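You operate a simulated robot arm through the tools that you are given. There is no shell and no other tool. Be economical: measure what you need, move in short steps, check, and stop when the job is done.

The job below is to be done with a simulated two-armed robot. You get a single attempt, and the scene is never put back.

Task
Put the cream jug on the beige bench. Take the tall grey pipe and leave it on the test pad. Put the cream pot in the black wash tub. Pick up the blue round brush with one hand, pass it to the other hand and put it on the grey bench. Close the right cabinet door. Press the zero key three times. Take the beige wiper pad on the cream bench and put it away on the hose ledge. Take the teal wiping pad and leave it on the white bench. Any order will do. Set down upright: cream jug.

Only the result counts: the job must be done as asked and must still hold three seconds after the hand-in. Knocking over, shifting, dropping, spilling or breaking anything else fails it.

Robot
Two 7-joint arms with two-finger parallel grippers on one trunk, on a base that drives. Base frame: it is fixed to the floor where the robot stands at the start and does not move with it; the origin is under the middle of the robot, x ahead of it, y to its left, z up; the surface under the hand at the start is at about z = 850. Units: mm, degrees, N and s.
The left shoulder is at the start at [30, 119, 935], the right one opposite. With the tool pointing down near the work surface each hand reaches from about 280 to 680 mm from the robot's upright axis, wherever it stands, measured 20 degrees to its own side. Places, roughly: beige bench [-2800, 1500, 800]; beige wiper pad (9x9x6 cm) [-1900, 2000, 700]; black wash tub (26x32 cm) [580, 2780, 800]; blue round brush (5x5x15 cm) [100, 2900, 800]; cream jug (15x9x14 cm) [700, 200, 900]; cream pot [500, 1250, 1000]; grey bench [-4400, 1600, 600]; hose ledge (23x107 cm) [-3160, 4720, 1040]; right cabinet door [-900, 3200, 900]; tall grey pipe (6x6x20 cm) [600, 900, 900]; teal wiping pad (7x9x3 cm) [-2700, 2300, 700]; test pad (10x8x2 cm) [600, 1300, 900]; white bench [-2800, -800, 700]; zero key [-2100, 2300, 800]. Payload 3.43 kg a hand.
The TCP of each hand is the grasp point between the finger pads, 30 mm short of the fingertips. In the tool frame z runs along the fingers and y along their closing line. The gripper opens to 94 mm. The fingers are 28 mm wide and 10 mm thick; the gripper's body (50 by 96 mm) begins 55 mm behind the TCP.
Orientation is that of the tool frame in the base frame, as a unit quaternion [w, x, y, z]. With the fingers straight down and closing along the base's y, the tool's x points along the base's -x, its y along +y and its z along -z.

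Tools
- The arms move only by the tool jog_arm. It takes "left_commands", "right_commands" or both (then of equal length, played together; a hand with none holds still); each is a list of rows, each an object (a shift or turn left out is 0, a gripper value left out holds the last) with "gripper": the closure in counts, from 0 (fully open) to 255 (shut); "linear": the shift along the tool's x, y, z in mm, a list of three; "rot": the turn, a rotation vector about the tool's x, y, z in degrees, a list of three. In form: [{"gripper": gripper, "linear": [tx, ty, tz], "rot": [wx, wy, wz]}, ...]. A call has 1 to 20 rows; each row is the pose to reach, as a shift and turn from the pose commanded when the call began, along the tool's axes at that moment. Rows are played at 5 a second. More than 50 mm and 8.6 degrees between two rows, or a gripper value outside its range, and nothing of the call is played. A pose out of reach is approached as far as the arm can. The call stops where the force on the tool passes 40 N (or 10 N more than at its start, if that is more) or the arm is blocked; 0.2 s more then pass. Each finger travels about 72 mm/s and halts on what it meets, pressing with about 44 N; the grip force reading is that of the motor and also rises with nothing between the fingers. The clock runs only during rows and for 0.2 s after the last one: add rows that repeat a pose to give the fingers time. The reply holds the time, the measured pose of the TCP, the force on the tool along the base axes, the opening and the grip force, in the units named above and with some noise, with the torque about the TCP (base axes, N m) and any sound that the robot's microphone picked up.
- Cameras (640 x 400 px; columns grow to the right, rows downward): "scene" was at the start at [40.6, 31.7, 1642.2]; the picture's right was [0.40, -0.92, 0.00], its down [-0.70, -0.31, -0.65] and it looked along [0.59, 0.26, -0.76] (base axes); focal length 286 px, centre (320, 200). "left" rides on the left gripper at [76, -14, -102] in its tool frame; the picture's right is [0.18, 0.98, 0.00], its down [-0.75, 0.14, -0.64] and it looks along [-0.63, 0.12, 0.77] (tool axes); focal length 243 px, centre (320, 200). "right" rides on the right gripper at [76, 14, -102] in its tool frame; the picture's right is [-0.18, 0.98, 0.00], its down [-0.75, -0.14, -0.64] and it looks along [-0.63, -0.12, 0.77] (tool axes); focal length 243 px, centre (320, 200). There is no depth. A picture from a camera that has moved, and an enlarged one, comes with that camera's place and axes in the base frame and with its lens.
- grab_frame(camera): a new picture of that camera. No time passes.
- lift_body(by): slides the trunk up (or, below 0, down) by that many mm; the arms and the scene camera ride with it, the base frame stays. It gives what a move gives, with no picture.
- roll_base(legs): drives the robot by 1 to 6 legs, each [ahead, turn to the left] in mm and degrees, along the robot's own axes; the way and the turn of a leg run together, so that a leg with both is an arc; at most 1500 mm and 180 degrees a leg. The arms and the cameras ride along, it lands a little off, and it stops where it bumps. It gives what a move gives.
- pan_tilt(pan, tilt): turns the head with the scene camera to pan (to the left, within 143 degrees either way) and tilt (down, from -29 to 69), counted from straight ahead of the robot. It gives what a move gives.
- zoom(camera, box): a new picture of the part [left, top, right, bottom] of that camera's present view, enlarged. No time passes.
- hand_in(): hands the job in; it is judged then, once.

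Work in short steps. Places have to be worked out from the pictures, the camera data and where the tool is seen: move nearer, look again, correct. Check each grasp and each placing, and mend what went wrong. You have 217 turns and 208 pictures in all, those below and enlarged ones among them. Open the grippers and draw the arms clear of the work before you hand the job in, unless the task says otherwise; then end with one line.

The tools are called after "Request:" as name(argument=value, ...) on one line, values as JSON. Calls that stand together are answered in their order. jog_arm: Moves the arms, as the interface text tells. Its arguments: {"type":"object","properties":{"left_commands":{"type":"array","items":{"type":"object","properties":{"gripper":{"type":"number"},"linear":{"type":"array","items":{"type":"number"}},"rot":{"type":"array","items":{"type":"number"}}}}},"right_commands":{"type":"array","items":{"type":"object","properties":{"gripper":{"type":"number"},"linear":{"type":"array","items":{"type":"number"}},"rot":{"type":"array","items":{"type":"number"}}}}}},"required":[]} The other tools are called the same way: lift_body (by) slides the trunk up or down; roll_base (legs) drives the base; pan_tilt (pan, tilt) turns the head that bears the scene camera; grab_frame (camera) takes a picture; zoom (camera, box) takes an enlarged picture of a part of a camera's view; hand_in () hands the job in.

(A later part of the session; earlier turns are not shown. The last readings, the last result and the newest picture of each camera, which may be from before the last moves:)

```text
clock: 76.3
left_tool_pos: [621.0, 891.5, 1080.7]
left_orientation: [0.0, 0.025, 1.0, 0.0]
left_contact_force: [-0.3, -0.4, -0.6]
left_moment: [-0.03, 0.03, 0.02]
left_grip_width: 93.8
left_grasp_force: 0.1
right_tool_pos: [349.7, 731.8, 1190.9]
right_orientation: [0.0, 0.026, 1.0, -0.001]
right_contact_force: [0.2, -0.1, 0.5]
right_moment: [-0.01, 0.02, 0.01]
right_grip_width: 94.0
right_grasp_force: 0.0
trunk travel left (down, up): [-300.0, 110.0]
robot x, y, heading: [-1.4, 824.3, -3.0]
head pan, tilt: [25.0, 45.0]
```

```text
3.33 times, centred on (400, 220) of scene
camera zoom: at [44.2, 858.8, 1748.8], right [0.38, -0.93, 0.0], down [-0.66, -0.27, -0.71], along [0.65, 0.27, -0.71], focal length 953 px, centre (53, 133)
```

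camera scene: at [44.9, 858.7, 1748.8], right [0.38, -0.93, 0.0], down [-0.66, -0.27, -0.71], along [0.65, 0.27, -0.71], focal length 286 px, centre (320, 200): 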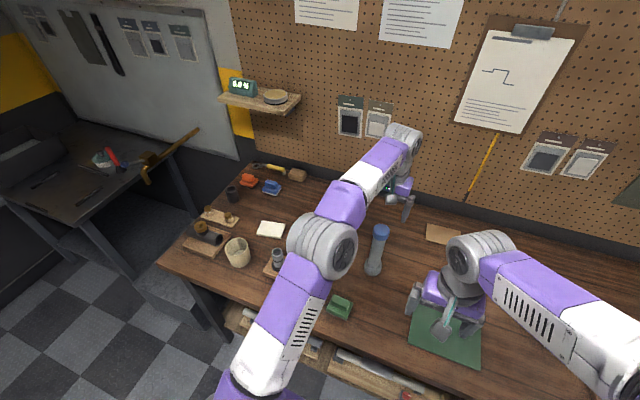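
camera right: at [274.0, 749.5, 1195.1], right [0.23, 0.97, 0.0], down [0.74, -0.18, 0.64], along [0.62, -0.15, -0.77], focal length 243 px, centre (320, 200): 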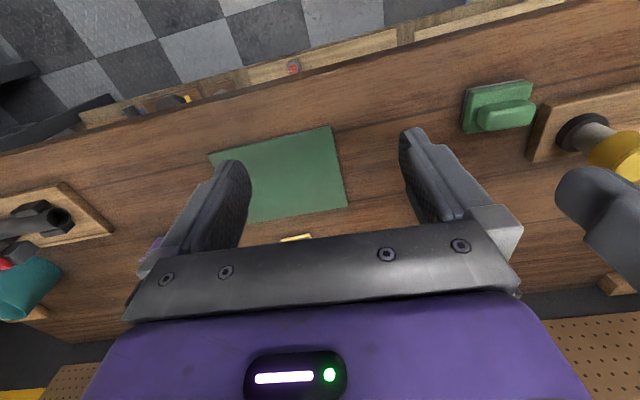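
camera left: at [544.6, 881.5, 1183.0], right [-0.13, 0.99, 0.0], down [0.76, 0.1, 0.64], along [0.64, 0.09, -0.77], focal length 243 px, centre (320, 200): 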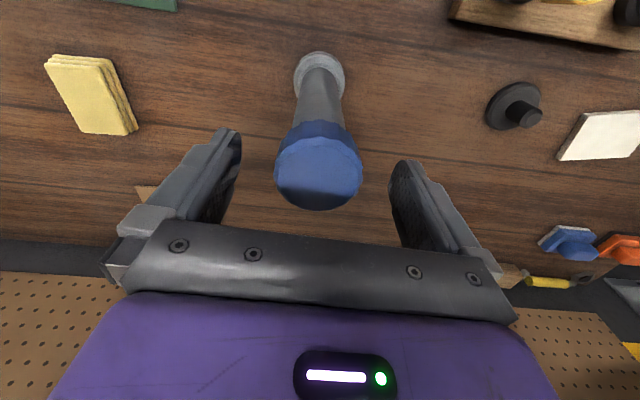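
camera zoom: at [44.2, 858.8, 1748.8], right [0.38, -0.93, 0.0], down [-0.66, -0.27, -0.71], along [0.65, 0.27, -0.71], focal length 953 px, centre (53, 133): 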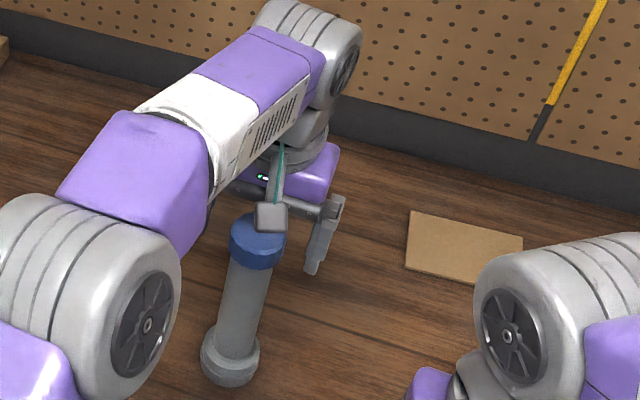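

Slight correction (+7 mm forward), then down to z≈1012 and close.

Request:
jog_arm(left_commands=[{"linear": [-7, 3, 30]}, {"linear": [-7, 3, 55]}, {"linear": [-7, 3, 68]}, {"linear": [-7, 3, 68], "gripper": 255}, {"linear": [-7, 3, 68]}, {"linear": [-7, 3, 68]}, {"linear": [-7, 3, 68]}])

Request:
grab_frame(camera="left")

```text
clock: 77.9
left_tool_pos: [627.3, 892.6, 1016.6]
left_orientation: [0.001, 0.026, 1.0, -0.001]
left_contact_force: [1.9, -1.4, 3.3]
left_moment: [-0.26, -0.32, -0.05]
left_grip_width: 52.3
left_grasp_force: 44.1
right_tool_pos: [348.7, 731.6, 1191.3]
right_orientation: [0.0, 0.026, 1.0, 0.001]
right_contact_force: [0.5, -0.1, -0.2]
right_moment: [-0.02, -0.03, 0.0]
right_grip_width: 94.2
right_grasp_force: 0.1
trunk travel left (down, up): [-300.0, 110.0]
robot x, y, heading: [0.2, 829.2, -2.8]
head pan, tilt: [25.0, 45.0]
```

```text
174 pictures are left
camera left: at [551.2, 881.2, 1119.6], right [-0.13, 0.99, 0.0], down [0.76, 0.1, 0.64], along [0.64, 0.09, -0.77], focal length 243 px, centre (320, 200)
```

left: 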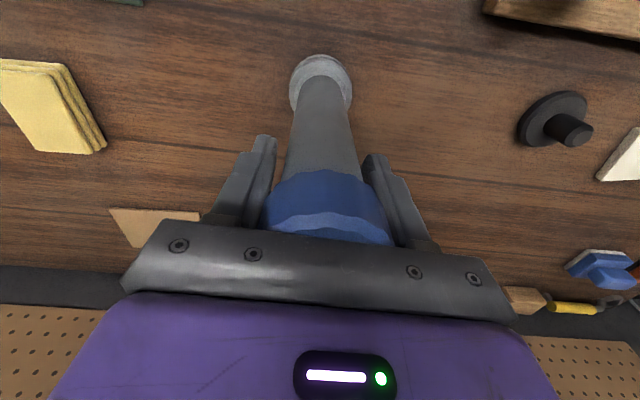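

Pipe gripped (52 mm). Lift it and draw it in.

Request:
jog_arm(left_commands=[{"linear": [0, 0, -15]}, {"linear": [0, 0, -50]}, {"linear": [0, 0, -95]}, {"linear": [30, 0, -120]}, {"linear": [75, 0, -120]}, {"linear": [120, 10, -120]}, {"linear": [165, 20, -120]}, {"linear": [210, 30, -120]}])

Request:
roll_base(legs=[[-250, 0], [0, 93], [380, 0], [0, -90], [250, 0]])

Request:
pan_tilt(pan=15, tilt=50)

Request:
grab_frame(camera="scene")

Request:
grab_frame(camera="left")

```text
clock: 79.7
left_tool_pos: [420.9, 935.2, 1134.9]
left_orientation: [0.001, 0.025, 1.0, -0.001]
left_contact_force: [0.7, 1.0, -1.3]
left_moment: [0.02, -0.07, -0.01]
left_grip_width: 51.9
left_grasp_force: 43.8
right_tool_pos: [347.3, 732.6, 1191.5]
right_orientation: [0.001, 0.026, 1.0, 0.0]
right_contact_force: [0.2, 0.3, 0.3]
right_moment: [-0.03, 0.0, -0.03]
right_grip_width: 93.9
right_grasp_force: 0.1
trunk travel left (down, up): [-300.0, 110.0]
robot x, y, heading: [-2.9, 827.0, -3.2]
head pan, tilt: [25.0, 45.0]
```

```text
clock: 92.6
left_tool_pos: [409.1, 1343.0, 1133.5]
left_orientation: [0.0, 0.003, 1.0, 0.0]
left_contact_force: [0.4, 0.6, -1.5]
left_moment: [-0.05, 0.01, 0.03]
left_grip_width: 50.7
left_grasp_force: 43.9
right_tool_pos: [345.5, 1136.7, 1191.8]
right_orientation: [0.0, 0.002, 1.0, 0.0]
right_contact_force: [0.7, 0.4, 1.0]
right_moment: [-0.02, 0.03, 0.01]
right_grip_width: 94.0
right_grasp_force: 0.2
trunk travel left (down, up): [-300.0, 110.0]
robot x, y, heading: [-11.8, 1214.7, -0.1]
head pan, tilt: [25.0, 45.0]
```

```text
clock: 93.4
left_tool_pos: [409.1, 1342.8, 1134.5]
left_orientation: [0.001, 0.003, 1.0, 0.0]
left_contact_force: [-0.4, 0.4, -3.0]
left_moment: [-0.01, 0.0, 0.02]
left_grip_width: 51.0
left_grasp_force: 44.3
right_tool_pos: [346.7, 1137.3, 1191.4]
right_orientation: [0.0, 0.002, 1.0, 0.0]
right_contact_force: [-0.3, -0.1, 0.4]
right_moment: [-0.02, 0.0, -0.01]
right_grip_width: 93.8
right_grasp_force: 0.2
trunk travel left (down, up): [-300.0, 110.0]
robot x, y, heading: [-8.0, 1211.8, -0.5]
head pan, tilt: [15.0, 50.0]
```

```text
173 pictures are left
camera scene: at [35.2, 1235.3, 1742.0], right [0.26, -0.97, 0.0], down [-0.74, -0.2, -0.64], along [0.62, 0.16, -0.77], focal length 286 px, centre (320, 200)
```

scene: 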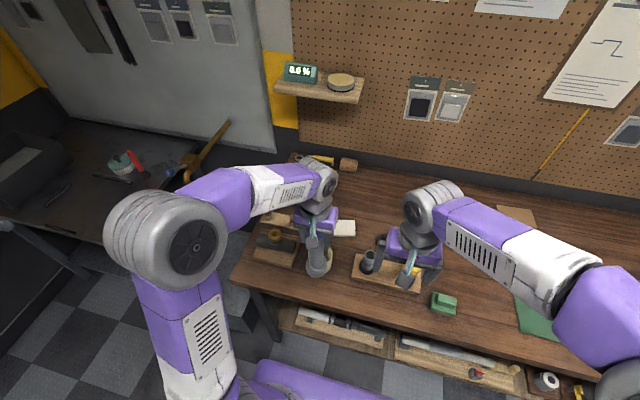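

```text
172 pictures are left
camera left: at [334.1, 1329.4, 1236.5], right [-0.18, 0.98, 0.0], down [0.75, 0.14, 0.64], along [0.63, 0.12, -0.77], focal length 243 px, centre (320, 200)
```

left: 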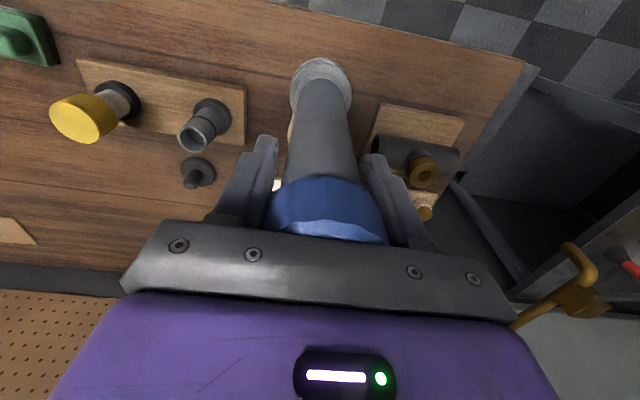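

The pad shows next to the hand around (635,1310). I raise slightly and move forward over it, then look again.

Request:
jog_arm(left_commands=[{"linear": [0, 0, -35]}, {"linear": [-45, -8, -40]}, {"linear": [-90, -16, -40]}, {"linear": [-130, -24, -40]}, {"linear": [-165, -30, -40]}])

Request:
grab_frame(camera="left")

Request:
grab_frame(camera="scene")

```text
clock: 94.6
left_tool_pos: [575.6, 1310.9, 1170.8]
left_orientation: [-0.003, 0.003, 1.0, 0.0]
left_contact_force: [0.4, 0.0, -2.4]
left_moment: [0.0, -0.03, 0.02]
left_grip_width: 50.6
left_grasp_force: 44.6
right_tool_pos: [347.5, 1137.4, 1191.3]
right_orientation: [0.0, 0.003, 1.0, 0.0]
right_contact_force: [0.3, -0.3, -0.2]
right_moment: [0.0, 0.04, 0.03]
right_grip_width: 93.9
right_grasp_force: 0.0
trunk travel left (down, up): [-300.0, 110.0]
robot x, y, heading: [-7.3, 1214.3, -0.3]
head pan, tilt: [15.0, 50.0]
```

```text
171 pictures are left
camera left: at [501.2, 1296.9, 1274.1], right [-0.18, 0.98, 0.0], down [0.76, 0.14, 0.64], along [0.63, 0.11, -0.77], focal length 243 px, centre (320, 200)
```

left: 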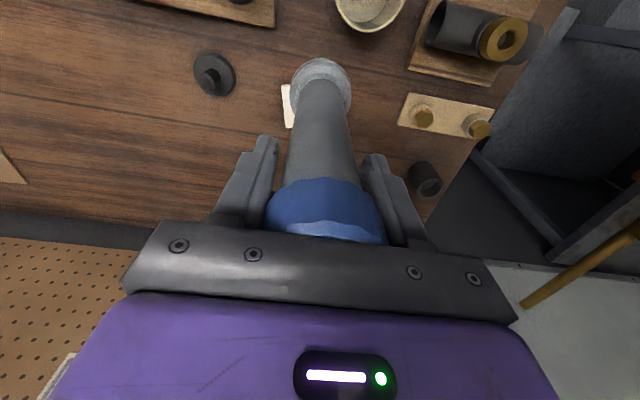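

```text
170 pictures are left
camera scene: at [37.6, 1234.5, 1741.8], right [0.25, -0.97, 0.0], down [-0.74, -0.19, -0.64], along [0.62, 0.16, -0.77], focal length 286 px, centre (320, 200)
```

scene: 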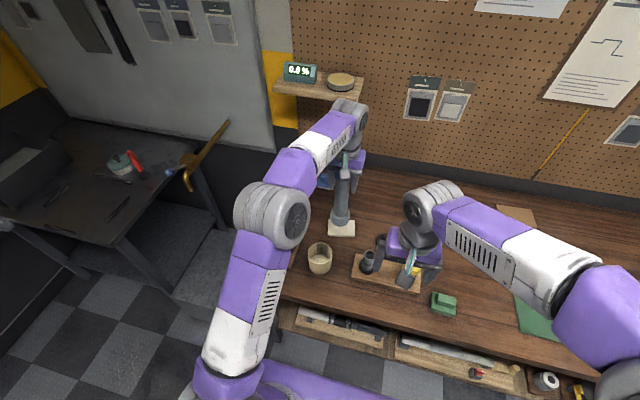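

Zooming on the pad to fix its centre.

Request:
zoom(camera="scene", box=[280, 170, 400, 260])

```text
4.44 times, centred on (340, 215) of scene
camera zoom: at [37.6, 1234.5, 1741.8], right [0.25, -0.97, 0.0], down [-0.74, -0.19, -0.64], along [0.62, 0.16, -0.77], focal length 1270 px, centre (231, 133)
```

zoom: 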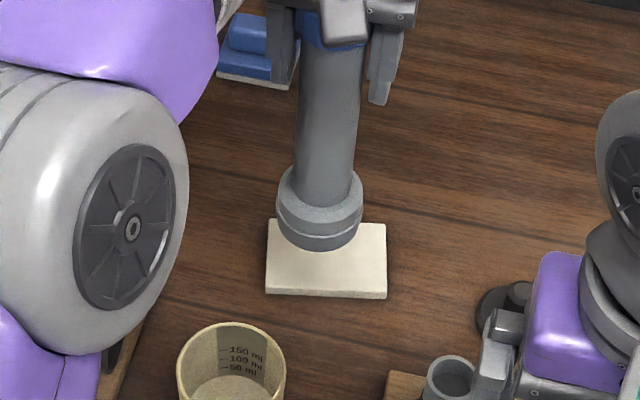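

Pad centre ≈(634,1307), top z≈870. Moving over it and partly down.

Request:
jog_arm(left_commands=[{"linear": [-30, -2, 0]}, {"linear": [-58, -4, 0]}, {"linear": [-58, -4, 40]}, {"linear": [-58, -4, 80]}, {"linear": [-58, -4, 115]}])

Request:
zoom(camera="scene", box=[280, 170, 400, 260])

Request:
grab_frame(camera="left")

```text
clock: 95.8
left_tool_pos: [634.2, 1310.1, 1057.7]
left_orientation: [0.0, 0.002, 1.0, 0.0]
left_contact_force: [-0.3, -0.1, -1.5]
left_moment: [-0.03, -0.01, 0.0]
left_grip_width: 50.5
left_grasp_force: 43.9
left hand out of reach, approached as far as the arm can: row 2, 3
right_tool_pos: [345.6, 1136.8, 1190.7]
right_orientation: [0.0, 0.002, 1.0, 0.0]
right_contact_force: [-0.3, 0.4, 0.0]
right_moment: [-0.03, 0.05, -0.04]
right_grip_width: 93.9
right_grasp_force: 0.0
trunk travel left (down, up): [-300.0, 110.0]
robot x, y, heading: [-6.5, 1216.1, -0.3]
head pan, tilt: [15.0, 50.0]
```

```text
4.44 times, centred on (340, 215) of scene
camera zoom: at [35.9, 1235.7, 1741.9], right [0.25, -0.97, 0.0], down [-0.74, -0.2, -0.64], along [0.62, 0.16, -0.77], focal length 1270 px, centre (231, 133)
```

zoom: 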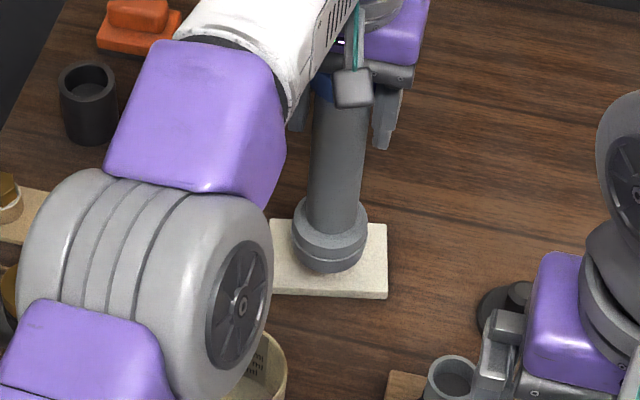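

```text
167 pictures are left
camera left: at [558.7, 1296.2, 1161.3], right [-0.18, 0.98, 0.0], down [0.75, 0.14, 0.64], along [0.63, 0.12, -0.77], focal length 243 px, centre (320, 200)
```

left: 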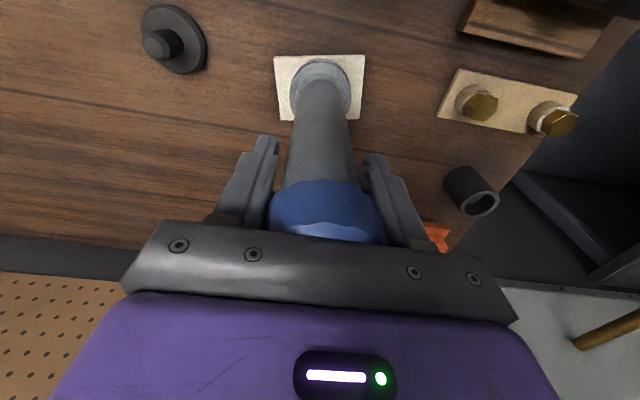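

Well centred; a 4 mm nudge forward and lower gently to contact (~z 1036).

Request:
jog_arm(left_commands=[{"linear": [-4, -1, 8]}, {"linear": [-4, -1, 14]}, {"linear": [-4, -1, 18]}, {"linear": [-4, -1, 21]}, {"linear": [-4, -1, 23]}])

```text
clock: 97.0
left_tool_pos: [635.6, 1307.1, 1035.7]
left_orientation: [0.0, 0.002, 1.0, 0.0]
left_contact_force: [0.3, -0.2, -1.0]
left_moment: [-0.01, 0.0, -0.03]
left_grip_width: 50.5
left_grasp_force: 44.0
right_tool_pos: [346.7, 1137.3, 1192.0]
right_orientation: [0.0, 0.004, 1.0, -0.001]
right_contact_force: [0.0, 0.0, 0.2]
right_moment: [-0.03, -0.05, 0.0]
right_grip_width: 93.9
right_grasp_force: 0.0
trunk travel left (down, up): [-300.0, 110.0]
robot x, y, heading: [-9.7, 1214.2, -0.4]
head pan, tilt: [15.0, 50.0]
```

Request:
jog_arm(left_commands=[{"linear": [0, 0, 2]}, {"linear": [0, 0, 4]}, {"linear": [0, 0, 6]}])

```text
clock: 97.8
left_tool_pos: [635.1, 1307.1, 1030.4]
left_orientation: [0.001, 0.002, 1.0, 0.0]
left_contact_force: [-0.3, -0.2, 2.6]
left_moment: [-0.02, -0.03, -0.02]
left_grip_width: 50.4
left_grasp_force: 44.2
right_tool_pos: [344.8, 1137.3, 1192.6]
right_orientation: [0.0, 0.003, 1.0, 0.001]
right_contact_force: [0.1, 0.7, -0.1]
right_moment: [0.0, -0.02, -0.01]
right_grip_width: 93.9
right_grasp_force: 0.1
trunk travel left (down, up): [-300.0, 110.0]
robot x, y, heading: [-7.3, 1215.4, -0.5]
head pan, tilt: [15.0, 50.0]
```

Contact felt (force turned positive). Release and rise.

Request:
jog_arm(left_commands=[{"gripper": 180, "linear": [0, 0, 0]}, {"gripper": 90, "linear": [0, 0, 0]}, {"gripper": 0, "linear": [0, 0, 0]}, {"linear": [0, 0, 0]}, {"linear": [0, 0, 0]}, {"linear": [0, 0, -25]}, {"linear": [0, 0, -60]}, {"linear": [0, 0, -100]}, {"linear": [20, 0, -140]}, {"linear": [65, 0, -150]}, {"linear": [110, 0, -150]}, {"linear": [155, 0, -150]}, {"linear": [200, 10, -150]}])

Request:
grab_frame(camera="left")

Request:
grab_frame(camera="scene")

```text
clock: 100.6
left_tool_pos: [434.1, 1316.5, 1183.3]
left_orientation: [0.001, 0.002, 1.0, -0.001]
left_contact_force: [0.7, 0.4, -0.1]
left_moment: [-0.02, -0.02, -0.04]
left_grip_width: 93.8
left_grasp_force: 0.0
left hand out of reach, approached as far as the arm can: row 7, 8, 9
right_tool_pos: [345.1, 1136.6, 1192.8]
right_orientation: [0.001, 0.003, 1.0, 0.0]
right_contact_force: [0.1, -1.0, 0.5]
right_moment: [0.0, 0.04, 0.01]
right_grip_width: 93.8
right_grasp_force: 0.1
trunk travel left (down, up): [-300.0, 110.0]
robot x, y, heading: [-7.8, 1214.4, -0.2]
head pan, tilt: [15.0, 50.0]
```

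```text
166 pictures are left
camera left: at [358.5, 1302.6, 1284.6], right [-0.18, 0.98, 0.0], down [0.75, 0.14, 0.64], along [0.63, 0.12, -0.77], focal length 243 px, centre (320, 200)
```

left: 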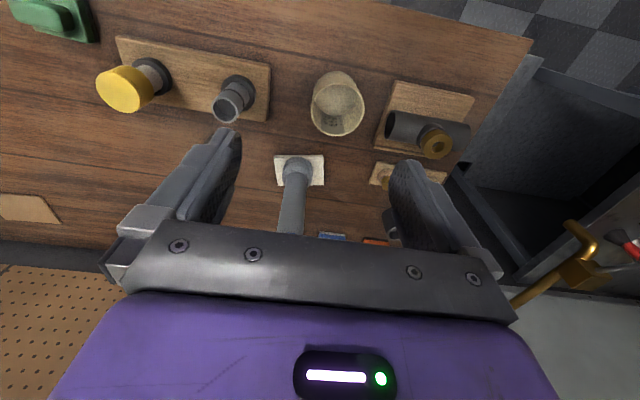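

```text
165 pictures are left
camera scene: at [33.2, 1236.2, 1742.0], right [0.25, -0.97, 0.0], down [-0.74, -0.2, -0.64], along [0.62, 0.16, -0.77], focal length 286 px, centre (320, 200)
```

scene: 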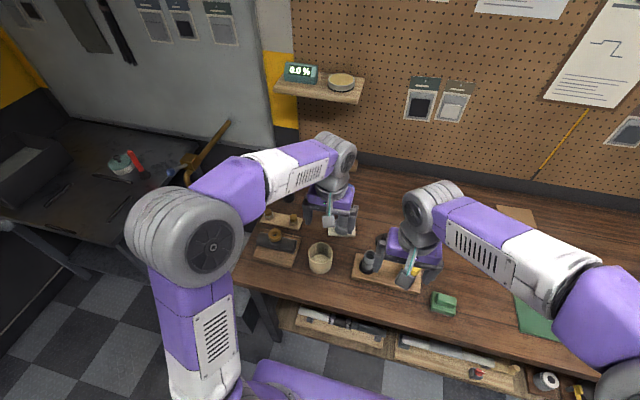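

The pipe stands on the pad. Now the pot, about ø78 mm at ≈(455,1342): bring the left hand above it and look.

Request:
jog_arm(left_commands=[{"linear": [10, 25, 0]}, {"linear": [20, 25, 45]}])

Request:
grab_frame(camera="left")

Request:
zoom(camera="scene", box=[260, 190, 400, 295])

```text
clock: 101.2
left_tool_pos: [419.0, 1341.5, 1135.9]
left_orientation: [-0.001, 0.003, 1.0, 0.0]
left_contact_force: [0.6, -0.7, -1.1]
left_moment: [0.01, -0.01, 0.01]
left_grip_width: 94.3
left_grasp_force: 0.0
right_tool_pos: [346.8, 1137.2, 1190.2]
right_orientation: [0.0, 0.002, 1.0, 0.001]
right_contact_force: [-0.2, 1.0, -0.3]
right_moment: [0.0, 0.01, -0.01]
right_grip_width: 94.2
right_grasp_force: 0.1
trunk travel left (down, up): [-300.0, 110.0]
robot x, y, heading: [-7.9, 1215.0, -0.3]
head pan, tilt: [15.0, 50.0]
```

```text
164 pictures are left
camera left: at [343.1, 1327.6, 1237.1], right [-0.18, 0.98, 0.0], down [0.75, 0.14, 0.64], along [0.63, 0.12, -0.77], focal length 243 px, centre (320, 200)
```

left: 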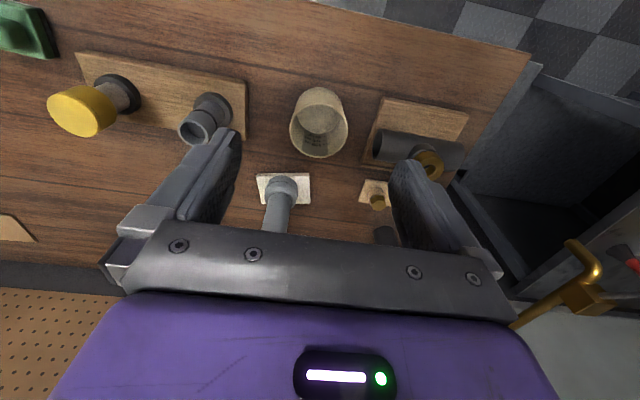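

```text
3.81 times, centred on (330, 242) of scene
camera zoom: at [36.8, 1234.1, 1741.9], right [0.25, -0.97, 0.0], down [-0.74, -0.19, -0.64], along [0.62, 0.16, -0.77], focal length 1089 px, centre (282, 38)
```

zoom: 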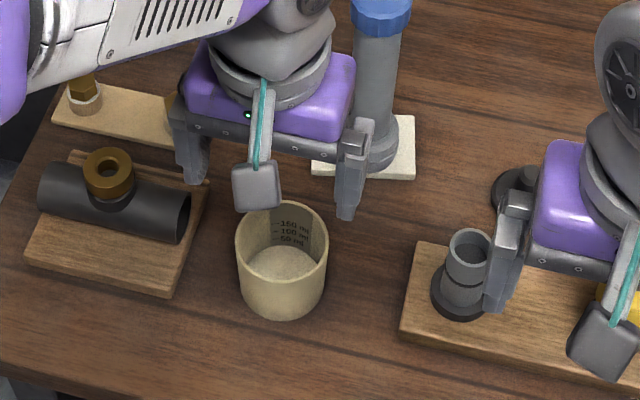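

Pot: centre ≈(480,1348), rim z≈920, ø78. Position above and lower to z≈985 for a check.

Request:
jog_arm(left_commands=[{"linear": [-35, 4, 25]}, {"linear": [-60, 6, 60]}, {"linear": [-60, 6, 105]}, {"linear": [-60, 6, 150]}])

Request:
grab_frame(camera="left")

Request:
zoom(camera="scene", box=[260, 190, 400, 295])

```text
clock: 102.2
left_tool_pos: [479.0, 1346.4, 983.5]
left_orientation: [-0.001, 0.003, 1.0, 0.0]
left_contact_force: [0.3, 0.0, 0.4]
left_moment: [0.0, 0.02, -0.03]
left_grip_width: 94.2
left_grasp_force: 0.1
right_tool_pos: [347.7, 1136.6, 1190.7]
right_orientation: [0.0, 0.003, 1.0, 0.0]
right_contact_force: [0.2, 0.3, 0.2]
right_moment: [-0.03, 0.01, 0.01]
right_grip_width: 94.0
right_grasp_force: 0.2
trunk travel left (down, up): [-300.0, 110.0]
robot x, y, heading: [-11.9, 1214.0, -0.2]
head pan, tilt: [15.0, 50.0]
```

```text
162 pictures are left
camera left: at [403.3, 1332.8, 1085.9], right [-0.18, 0.98, 0.0], down [0.75, 0.14, 0.64], along [0.63, 0.12, -0.77], focal length 243 px, centre (320, 200)
```

left: 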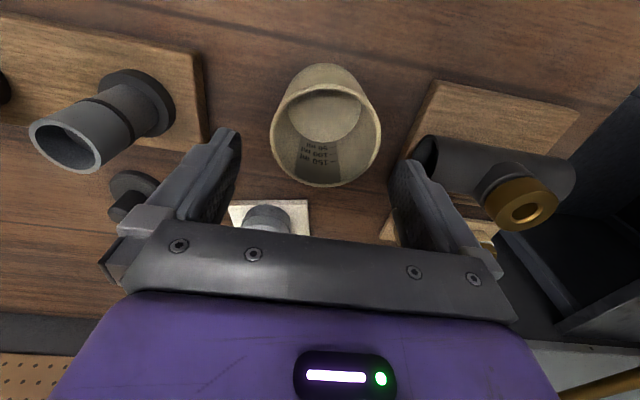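

```text
3.81 times, centred on (330, 242) of scene
camera zoom: at [36.7, 1235.1, 1741.9], right [0.25, -0.97, 0.0], down [-0.74, -0.19, -0.64], along [0.62, 0.16, -0.77], focal length 1089 px, centre (282, 38)
```

zoom: 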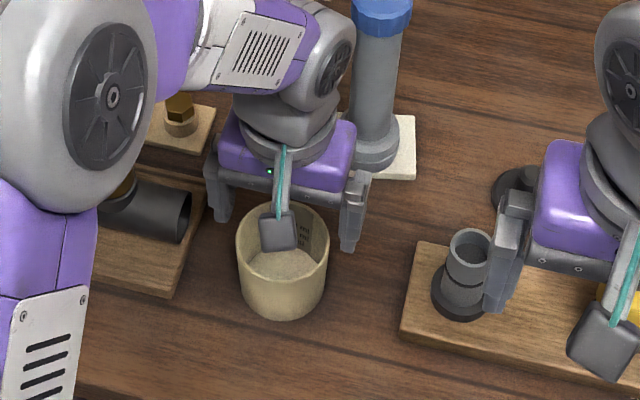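

Rim centre reads ≈(475,1350), rim z 920. Correct by (-4,+4) mm and descend to z≈896, then close.

Request:
jog_arm(left_commands=[{"linear": [4, 4, 20]}, {"linear": [4, 4, 45]}, {"linear": [4, 4, 70]}, {"linear": [4, 4, 87]}, {"linear": [4, 4, 87], "gripper": 255}, {"linear": [4, 4, 87]}, {"linear": [4, 4, 87]}])

Request:
grab_frame(camera="left")

```text
clock: 103.8
left_tool_pos: [473.4, 1353.8, 897.1]
left_orientation: [0.0, 0.003, 1.0, 0.0]
left_contact_force: [-0.7, -0.3, -0.8]
left_moment: [-0.02, 0.01, 0.0]
left_grip_width: 81.1
left_grasp_force: 44.3
right_tool_pos: [346.9, 1136.3, 1191.1]
right_orientation: [0.0, 0.002, 1.0, 0.0]
right_contact_force: [0.6, -0.3, 0.6]
right_moment: [-0.04, 0.01, -0.01]
right_grip_width: 94.2
right_grasp_force: 0.1
trunk travel left (down, up): [-300.0, 110.0]
robot x, y, heading: [-6.2, 1216.9, -0.4]
head pan, tilt: [15.0, 50.0]
```

```text
160 pictures are left
camera left: at [397.8, 1339.4, 1000.1], right [-0.18, 0.98, 0.0], down [0.75, 0.14, 0.64], along [0.63, 0.12, -0.77], focal length 243 px, centre (320, 200)
```

left: 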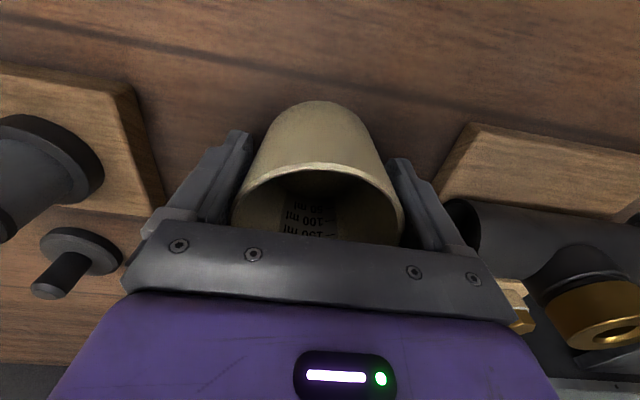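

Gripped at 81 mm. Lift it and draw in.

Request:
jog_arm(left_commands=[{"linear": [0, 0, -15]}, {"linear": [0, 0, -55]}, {"linear": [0, 0, -100]}, {"linear": [0, 0, -145]}, {"linear": [30, 0, -180]}, {"linear": [65, 0, -200]}])

Request:
grab_frame(camera="left")

```text
clock: 105.2
left_tool_pos: [409.0, 1355.6, 1096.4]
left_orientation: [-0.001, 0.003, 1.0, 0.0]
left_contact_force: [-0.6, -0.1, -0.7]
left_moment: [0.04, -0.02, -0.01]
left_grip_width: 81.0
left_grasp_force: 44.1
right_tool_pos: [344.9, 1136.7, 1192.3]
right_orientation: [0.001, 0.003, 1.0, 0.0]
right_contact_force: [-0.6, -0.4, -0.4]
right_moment: [0.04, -0.03, 0.0]
right_grip_width: 93.9
right_grasp_force: 0.1
trunk travel left (down, up): [-300.0, 110.0]
robot x, y, heading: [-10.6, 1213.0, -0.5]
head pan, tilt: [15.0, 50.0]
```

```text
159 pictures are left
camera left: at [332.9, 1341.4, 1200.1], right [-0.18, 0.98, 0.0], down [0.75, 0.14, 0.64], along [0.63, 0.12, -0.77], focal length 243 px, centre (320, 200)
```

left: 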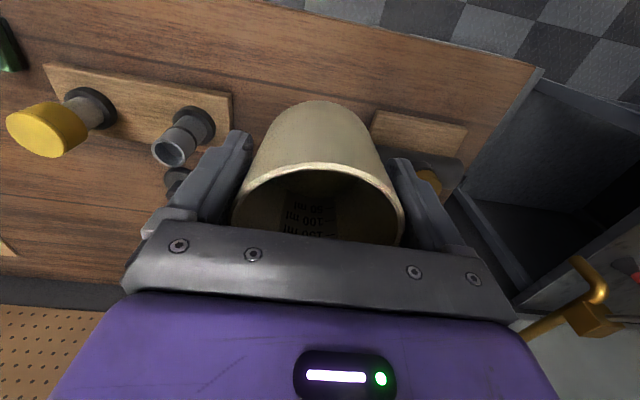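

Pot is held. Back away from the bench, turn left and look toward the wash tub.

Request:
roll_base(legs=[[-400, 0], [0, 70]])

Request:
pan_tilt(pan=0, tilt=25)

Request:
grab_frame(camera="scene")

```text
clock: 110.8
left_tool_pos: [-415.1, 1655.9, 1098.1]
left_orientation: [-0.001, -0.574, 0.819, 0.0]
left_contact_force: [0.2, 0.1, -1.2]
left_moment: [0.0, 0.0, 0.01]
left_grip_width: 80.5
left_grasp_force: 44.2
right_tool_pos: [-232.3, 1523.9, 1192.0]
right_orientation: [0.0, -0.575, 0.818, 0.0]
right_contact_force: [-0.3, 0.3, 0.3]
right_moment: [-0.01, 0.02, 0.02]
right_grip_width: 94.0
right_grasp_force: 0.0
trunk travel left (down, up): [-300.0, 110.0]
robot x, y, heading: [-421.5, 1214.3, 70.0]
head pan, tilt: [15.0, 50.0]
```

```text
clock: 111.7
left_tool_pos: [-415.3, 1656.6, 1096.6]
left_orientation: [0.0, -0.573, 0.819, 0.0]
left_contact_force: [-0.9, -0.5, -1.8]
left_moment: [0.0, -0.03, -0.02]
left_grip_width: 80.0
left_grasp_force: 43.6
right_tool_pos: [-230.5, 1523.6, 1192.6]
right_orientation: [0.0, -0.574, 0.819, 0.0]
right_contact_force: [0.0, -0.3, -0.7]
right_moment: [0.01, 0.03, -0.04]
right_grip_width: 94.1
right_grasp_force: 0.0
trunk travel left (down, up): [-300.0, 110.0]
robot x, y, heading: [-422.2, 1214.8, 69.9]
head pan, tilt: [0.0, 25.0]
```

```text
158 pictures are left
camera scene: at [-403.7, 1274.4, 1779.4], right [0.94, -0.34, 0.0], down [-0.14, -0.4, -0.91], along [0.31, 0.85, -0.42], focal length 286 px, centre (320, 200)
```

scene: 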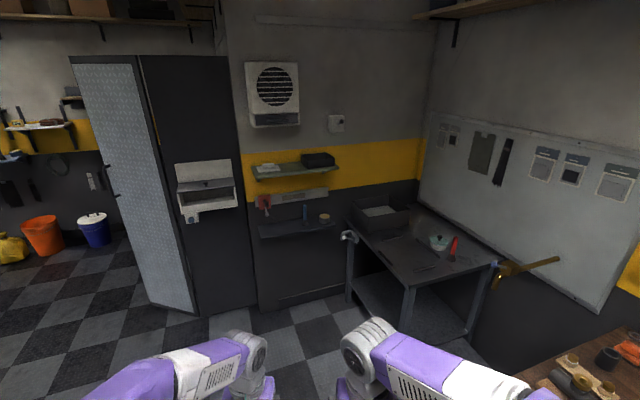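

The black tub sits in the far corner of the dark bench (≈(600,2790)); the brush stands on the wall ledge. I'll approach the tub from its -x side, staying clear of the ledge, starting with a partial move after tucking the pot in a bit.

Request:
jog_arm(left_commands=[{"linear": [40, -20, -20]}, {"linear": [80, -40, -40]}])

Request:
roll_base(legs=[[0, 20], [700, 0], [0, -38], [420, 0], [0, -27]])

Request:
pan_tilt(pan=10, tilt=30)

Request:
grab_frame(camera="scene")

```text
clock: 112.2
left_tool_pos: [-404.1, 1567.1, 1137.5]
left_orientation: [0.0, -0.573, 0.819, 0.0]
left_contact_force: [-0.7, -0.8, -1.2]
left_moment: [0.0, -0.01, -0.02]
left_grip_width: 80.3
left_grasp_force: 44.0
right_tool_pos: [-232.4, 1522.8, 1191.3]
right_orientation: [0.0, -0.574, 0.819, 0.0]
right_contact_force: [0.3, 0.2, 0.1]
right_moment: [0.01, 0.02, -0.01]
right_grip_width: 93.7
right_grasp_force: 0.0
trunk travel left (down, up): [-300.0, 110.0]
robot x, y, heading: [-425.4, 1213.8, 70.1]
head pan, tilt: [0.0, 25.0]
```

```text
clock: 122.6
left_tool_pos: [94.3, 2499.8, 1139.3]
left_orientation: [0.0, -0.22, 0.975, 0.001]
left_contact_force: [-0.1, -0.4, -0.3]
left_moment: [-0.03, -0.02, 0.02]
left_grip_width: 79.3
left_grasp_force: 44.3
right_tool_pos: [185.5, 2346.4, 1191.4]
right_orientation: [0.0, -0.22, 0.975, 0.001]
right_contact_force: [-0.4, 1.4, 1.0]
right_moment: [0.01, 0.01, -0.01]
right_grip_width: 94.1
right_grasp_force: 0.1
trunk travel left (down, up): [-300.0, 110.0]
robot x, y, heading: [-167.9, 2261.2, 25.5]
head pan, tilt: [0.0, 25.0]
```

```text
clock: 123.3
left_tool_pos: [94.2, 2498.3, 1138.1]
left_orientation: [0.001, -0.22, 0.976, 0.0]
left_contact_force: [-0.7, -0.5, -0.7]
left_moment: [-0.01, 0.0, -0.01]
left_grip_width: 79.3
left_grasp_force: 43.9
right_tool_pos: [185.7, 2347.0, 1191.1]
right_orientation: [0.0, -0.22, 0.975, 0.0]
right_contact_force: [0.3, 0.6, 0.6]
right_moment: [0.01, -0.03, -0.01]
right_grip_width: 93.8
right_grasp_force: 0.0
trunk travel left (down, up): [-300.0, 110.0]
robot x, y, heading: [-165.7, 2262.5, 25.2]
head pan, tilt: [10.0, 30.0]
```

```text
157 pictures are left
camera scene: at [-121.1, 2303.2, 1771.5], right [0.58, -0.82, 0.0], down [-0.41, -0.29, -0.87], along [0.71, 0.5, -0.5], focal length 286 px, centre (320, 200)
```

scene: 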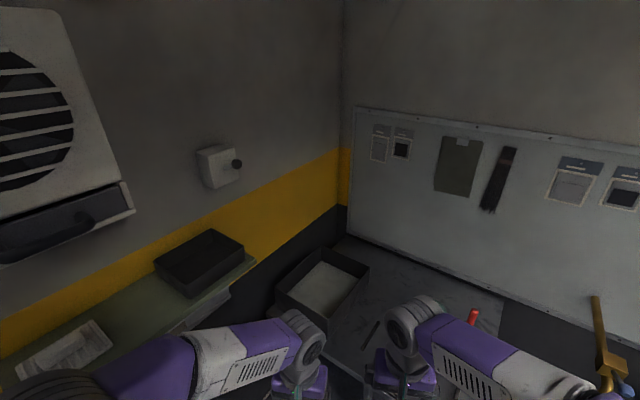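

Tub interior centre ≈(605,2790). Tilt the head down for a better look and check the pot in the wrist camera.

Request:
pan_tilt(pan=10, tilt=48)

Request:
grab_frame(camera="scene")

Request:
grab_frame(camera="left")

```text
clock: 124.1
left_tool_pos: [94.8, 2499.8, 1138.2]
left_orientation: [0.0, -0.22, 0.976, -0.001]
left_contact_force: [0.1, 0.2, -0.5]
left_moment: [-0.03, 0.0, 0.02]
left_grip_width: 79.4
left_grasp_force: 44.3
right_tool_pos: [185.3, 2346.0, 1191.1]
right_orientation: [0.001, -0.221, 0.975, 0.0]
right_contact_force: [0.2, 0.4, 0.8]
right_moment: [0.0, 0.01, 0.0]
right_grip_width: 94.0
right_grasp_force: 0.1
trunk travel left (down, up): [-300.0, 110.0]
robot x, y, heading: [-168.7, 2263.1, 25.6]
head pan, tilt: [10.0, 48.0]
```

```text
156 pictures are left
camera scene: at [-130.6, 2296.4, 1744.7], right [0.58, -0.81, 0.0], down [-0.61, -0.43, -0.67], along [0.55, 0.39, -0.74], focal length 286 px, centre (320, 200)
```

scene: 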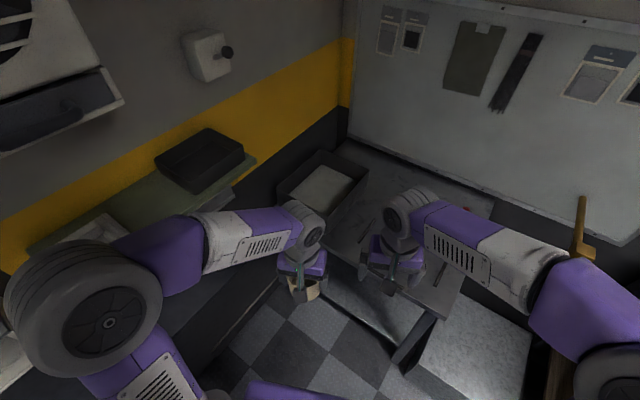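

```text
155 pictures are left
camera left: at [32.2, 2454.4, 1240.4], right [-0.59, 0.81, 0.0], down [0.62, 0.45, 0.64], along [0.52, 0.38, -0.77], focal length 243 px, centre (320, 200)
```

left: 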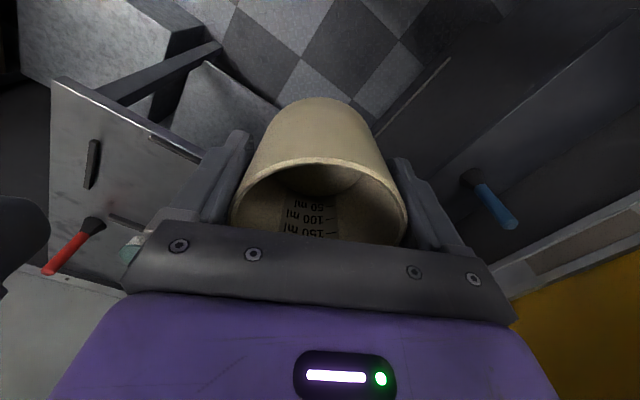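

Tub spans x≈425–735, y≈2640–2895. I move 210 mm closer, keeping heading about 25°.

Request:
roll_base(legs=[[0, 10], [210, 0], [0, -8]])

Request:
grab_frame(camera="scene")

```text
clock: 127.0
left_tool_pos: [257.6, 2625.0, 1137.3]
left_orientation: [0.0, -0.232, 0.973, 0.0]
left_contact_force: [0.4, -0.1, -0.5]
left_moment: [-0.01, 0.01, 0.02]
left_grip_width: 78.9
left_grasp_force: 44.5
right_tool_pos: [353.8, 2475.2, 1191.0]
right_orientation: [0.0, -0.232, 0.973, 0.001]
right_contact_force: [-1.1, -1.8, 0.1]
right_moment: [-0.01, -0.02, -0.02]
right_grip_width: 94.0
right_grasp_force: 0.1
trunk travel left (down, up): [-300.0, 110.0]
robot x, y, heading: [2.1, 2383.1, 26.8]
head pan, tilt: [10.0, 48.0]
```

```text
154 pictures are left
camera scene: at [38.7, 2416.2, 1744.6], right [0.6, -0.8, 0.0], down [-0.59, -0.45, -0.67], along [0.53, 0.4, -0.74], focal length 286 px, centre (320, 200)
```

scene: 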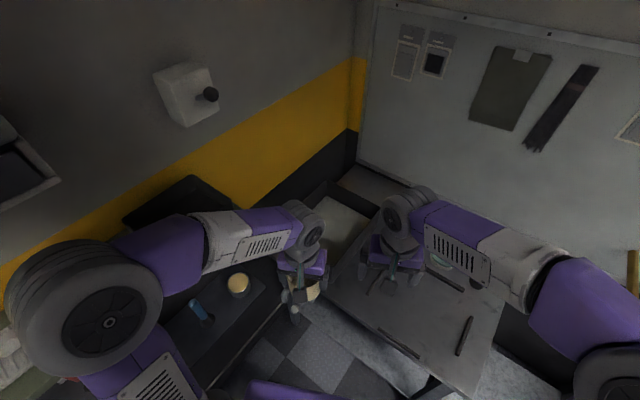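

Reach forward over the tub at safe height.

Request:
jog_arm(left_commands=[{"linear": [-45, -2, 0]}, {"linear": [-90, -4, 0]}, {"linear": [-135, -6, 0]}, {"linear": [-180, -8, 0]}, {"linear": [-225, -9, 10]}, {"linear": [-265, -10, 30]}, {"linear": [-299, -11, 60]}])

Request:
grab_frame(camera="scene")

Request:
grab_frame(camera="left")

```text
clock: 128.6
left_tool_pos: [529.3, 2751.9, 1076.7]
left_orientation: [-0.002, -0.233, 0.973, -0.002]
left_contact_force: [0.4, 0.0, 0.1]
left_moment: [-0.02, 0.0, -0.01]
left_grip_width: 79.3
left_grasp_force: 43.2
right_tool_pos: [354.7, 2476.7, 1191.3]
right_orientation: [0.0, -0.233, 0.972, 0.0]
right_contact_force: [-0.2, -0.1, 0.2]
right_moment: [-0.01, 0.02, 0.03]
right_grip_width: 93.7
right_grasp_force: 0.0
trunk travel left (down, up): [-300.0, 110.0]
robot x, y, heading: [-3.8, 2383.1, 26.7]
head pan, tilt: [10.0, 48.0]
```

```text
153 pictures are left
camera scene: at [40.2, 2417.3, 1744.5], right [0.6, -0.8, 0.0], down [-0.59, -0.45, -0.67], along [0.53, 0.4, -0.74], focal length 286 px, centre (320, 200)
```

scene: 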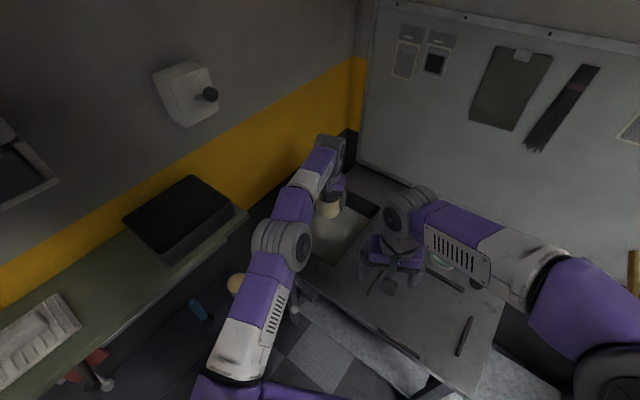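

```text
152 pictures are left
camera left: at [468.4, 2706.4, 1178.5], right [-0.61, 0.79, 0.0], down [0.61, 0.47, 0.64], along [0.51, 0.39, -0.77], focal length 243 px, centre (320, 200)
```

left: 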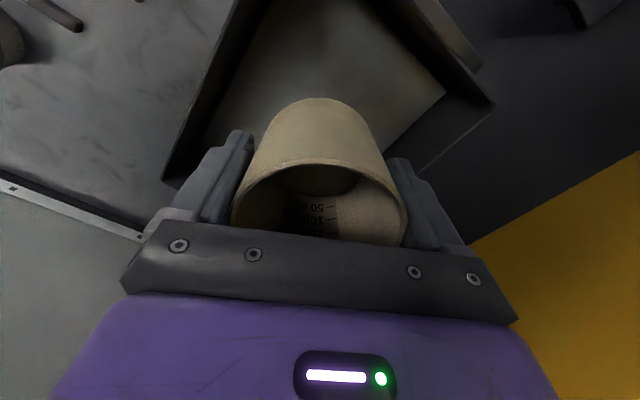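

Pot lies within the tub outline. Lower gradually to the tub floor.

Request:
jog_arm(left_commands=[{"linear": [0, 0, 40]}, {"linear": [0, 0, 80]}, {"linear": [0, 0, 120]}, {"linear": [0, 0, 145]}, {"linear": [0, 0, 155]}])

Request:
grab_frame(camera="left")

```text
clock: 129.8
left_tool_pos: [525.8, 2752.2, 922.0]
left_orientation: [-0.001, -0.232, 0.973, -0.001]
left_contact_force: [-0.4, 1.2, -0.5]
left_moment: [-0.01, -0.03, -0.02]
left_grip_width: 79.4
left_grasp_force: 43.6
right_tool_pos: [353.1, 2475.5, 1191.5]
right_orientation: [0.0, -0.233, 0.972, 0.0]
right_contact_force: [0.3, -1.0, 0.1]
right_moment: [-0.01, -0.01, 0.01]
right_grip_width: 93.9
right_grasp_force: 0.1
trunk travel left (down, up): [-300.0, 110.0]
robot x, y, heading: [0.9, 2382.6, 26.8]
head pan, tilt: [10.0, 48.0]
```

```text
151 pictures are left
camera left: at [465.9, 2706.4, 1024.9], right [-0.61, 0.79, 0.0], down [0.61, 0.47, 0.64], along [0.51, 0.39, -0.77], focal length 243 px, centre (320, 200)
```

left: 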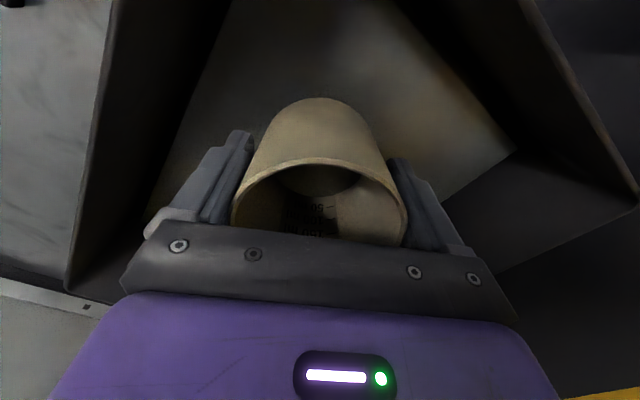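

Request:
jog_arm(left_commands=[{"linear": [0, 0, 5]}, {"linear": [0, 0, 10]}, {"linear": [0, 0, 15]}, {"linear": [0, 0, 19]}, {"linear": [0, 0, 23]}])

```text
clock: 131.0
left_tool_pos: [529.1, 2751.9, 899.8]
left_orientation: [0.0, -0.234, 0.972, -0.001]
left_contact_force: [-0.4, -1.0, -0.3]
left_moment: [0.02, 0.01, 0.02]
left_grip_width: 79.0
left_grasp_force: 43.7
right_tool_pos: [353.9, 2474.7, 1191.7]
right_orientation: [0.0, -0.233, 0.972, 0.0]
right_contact_force: [0.7, -0.3, -0.2]
right_moment: [0.03, 0.02, 0.0]
right_grip_width: 94.0
right_grasp_force: 0.0
trunk travel left (down, up): [-300.0, 110.0]
robot x, y, heading: [4.3, 2381.4, 26.9]
head pan, tilt: [10.0, 48.0]
```

Not touching yet; continue slowly.

Request:
jog_arm(left_commands=[{"linear": [0, 0, 4]}, {"linear": [0, 0, 8]}, {"linear": [0, 0, 12]}, {"linear": [0, 0, 16]}])

```text
clock: 132.0
left_tool_pos: [528.7, 2752.5, 883.2]
left_orientation: [0.001, -0.232, 0.973, 0.0]
left_contact_force: [-0.1, -0.9, -0.8]
left_moment: [0.02, -0.01, -0.02]
left_grip_width: 78.8
left_grasp_force: 44.0
right_tool_pos: [353.6, 2474.7, 1192.2]
right_orientation: [-0.001, -0.233, 0.973, 0.0]
right_contact_force: [0.6, 0.2, -0.3]
right_moment: [0.01, 0.01, -0.03]
right_grip_width: 94.1
right_grasp_force: 0.1
trunk travel left (down, up): [-300.0, 110.0]
robot x, y, heading: [0.4, 2382.2, 27.0]
head pan, tilt: [10.0, 48.0]
```

Request:
grab_frame(camera="left")

Request:
zoom(camera="scene", box=[240, 110, 420, 270])

```text
150 pictures are left
camera left: at [468.5, 2705.3, 985.4], right [-0.61, 0.79, 0.0], down [0.61, 0.47, 0.64], along [0.51, 0.39, -0.77], focal length 243 px, centre (320, 200)
```

left: 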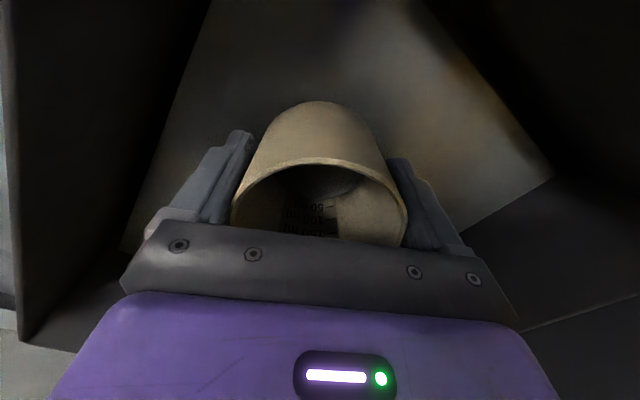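

```text
2.50 times, centred on (330, 190) of scene
camera zoom: at [38.1, 2416.4, 1744.7], right [0.6, -0.8, 0.0], down [-0.59, -0.45, -0.67], along [0.53, 0.4, -0.74], focal length 715 px, centre (295, 225)
```

zoom: 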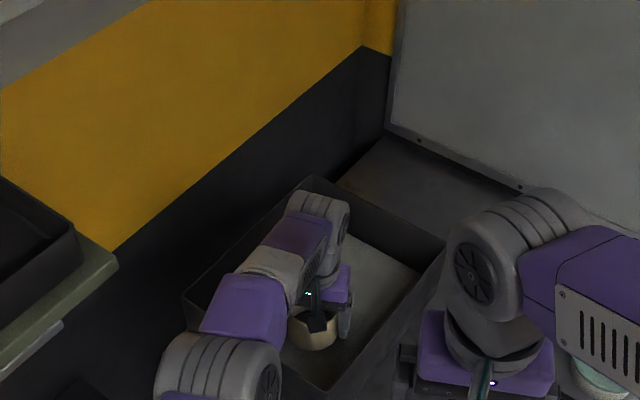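

The floor is still below; keep descending in small steps.

Request:
jog_arm(left_commands=[{"linear": [0, 0, 5]}, {"linear": [0, 0, 10]}, {"linear": [0, 0, 15]}, {"linear": [0, 0, 20]}, {"linear": [0, 0, 25]}])

```text
clock: 133.2
left_tool_pos: [529.0, 2751.7, 859.3]
left_orientation: [0.0, -0.234, 0.972, 0.0]
left_contact_force: [0.6, 0.0, -0.3]
left_moment: [0.01, -0.04, 0.01]
left_grip_width: 79.3
left_grasp_force: 44.2
right_tool_pos: [352.2, 2474.8, 1191.4]
right_orientation: [0.001, -0.233, 0.973, 0.001]
right_contact_force: [0.0, 0.2, 0.0]
right_moment: [-0.05, 0.02, -0.04]
right_grip_width: 94.1
right_grasp_force: 0.1
trunk travel left (down, up): [-300.0, 110.0]
robot x, y, heading: [6.4, 2378.1, 26.9]
head pan, tilt: [10.0, 48.0]
```

Request:
jog_arm(left_commands=[{"linear": [0, 0, 3]}, {"linear": [0, 0, 6]}, {"linear": [0, 0, 9]}, {"linear": [0, 0, 12]}, {"linear": [0, 0, 15]}, {"linear": [0, 0, 18]}])

Request:
grab_frame(camera="left")

```text
clock: 134.8
left_tool_pos: [529.5, 2753.0, 850.9]
left_orientation: [0.009, -0.233, 0.972, 0.002]
left_contact_force: [-4.4, -1.7, 11.8]
left_moment: [-0.07, 0.45, 0.09]
left_grip_width: 79.1
left_grasp_force: 44.1
left hand out of reach, approached as far as the arm can: row 5, 6
right_tool_pos: [352.7, 2474.5, 1191.7]
right_orientation: [0.001, -0.232, 0.973, 0.001]
right_contact_force: [-0.2, 0.0, 0.2]
right_moment: [0.01, 0.01, -0.06]
right_grip_width: 93.9
right_grasp_force: 0.0
trunk travel left (down, up): [-300.0, 110.0]
robot x, y, heading: [0.7, 2378.7, 27.0]
head pan, tilt: [10.0, 48.0]
stopped in row 6 (left hand): the force on the tool passed its limit at 40 N (the readings are from after the stop); the commanded pose is now the measured one
```

```text
148 pictures are left
camera left: at [467.7, 2704.9, 951.5], right [-0.61, 0.79, -0.01], down [0.6, 0.46, 0.65], along [0.52, 0.4, -0.76], focal length 243 px, centre (320, 200)
```

left: 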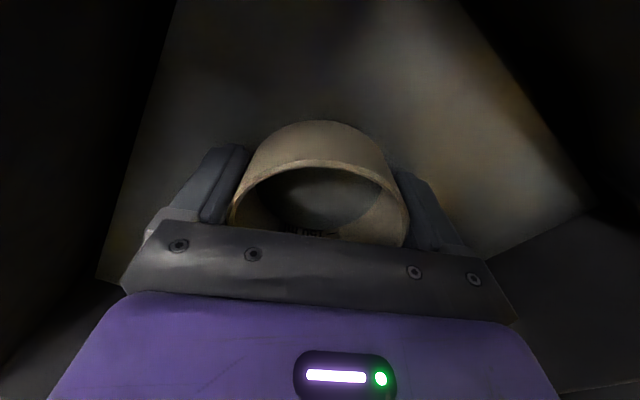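

On the floor. Release, then rise straight out.

Request:
jog_arm(left_commands=[{"gripper": 200, "linear": [0, 0, -1]}, {"gripper": 100, "linear": [0, 0, -2]}, {"gripper": 0, "linear": [0, 0, -2]}, {"linear": [0, 0, -2]}, {"linear": [0, 0, -2]}, {"linear": [0, 0, -30]}, {"linear": [0, 0, -75]}, {"linear": [0, 0, -120]}, {"linear": [0, 0, -165]}, {"linear": [0, 0, -210]}, {"linear": [30, 0, -245]}, {"linear": [75, 0, -260]}, {"linear": [120, 0, -260]}])

Request:
grab_frame(camera="left")

Request:
grab_frame(camera="scene")

```text
clock: 137.6
left_tool_pos: [413.0, 2694.2, 1108.1]
left_orientation: [0.009, -0.234, 0.972, 0.001]
left_contact_force: [0.3, -0.2, -0.1]
left_moment: [0.03, -0.01, 0.01]
left_grip_width: 94.2
left_grasp_force: 0.2
right_tool_pos: [351.8, 2474.4, 1193.7]
right_orientation: [0.001, -0.233, 0.973, 0.001]
right_contact_force: [-0.5, 0.4, 0.8]
right_moment: [0.05, 0.01, 0.01]
right_grip_width: 93.9
right_grasp_force: 0.1
trunk travel left (down, up): [-300.0, 110.0]
robot x, y, heading: [0.3, 2383.8, 27.0]
head pan, tilt: [10.0, 48.0]
```

```text
147 pictures are left
camera left: at [351.2, 2645.4, 1210.1], right [-0.61, 0.79, -0.01], down [0.6, 0.46, 0.65], along [0.52, 0.4, -0.76], focal length 243 px, centre (320, 200)
```

left: 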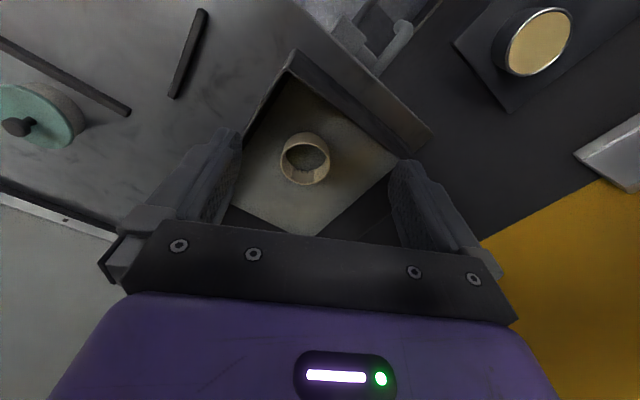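

```text
146 pictures are left
camera scene: at [36.2, 2415.5, 1744.7], right [0.6, -0.8, 0.0], down [-0.59, -0.45, -0.67], along [0.54, 0.4, -0.74], focal length 286 px, centre (320, 200)
```

scene: 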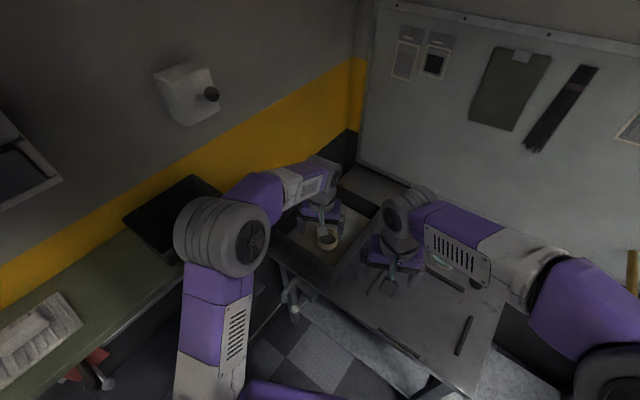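

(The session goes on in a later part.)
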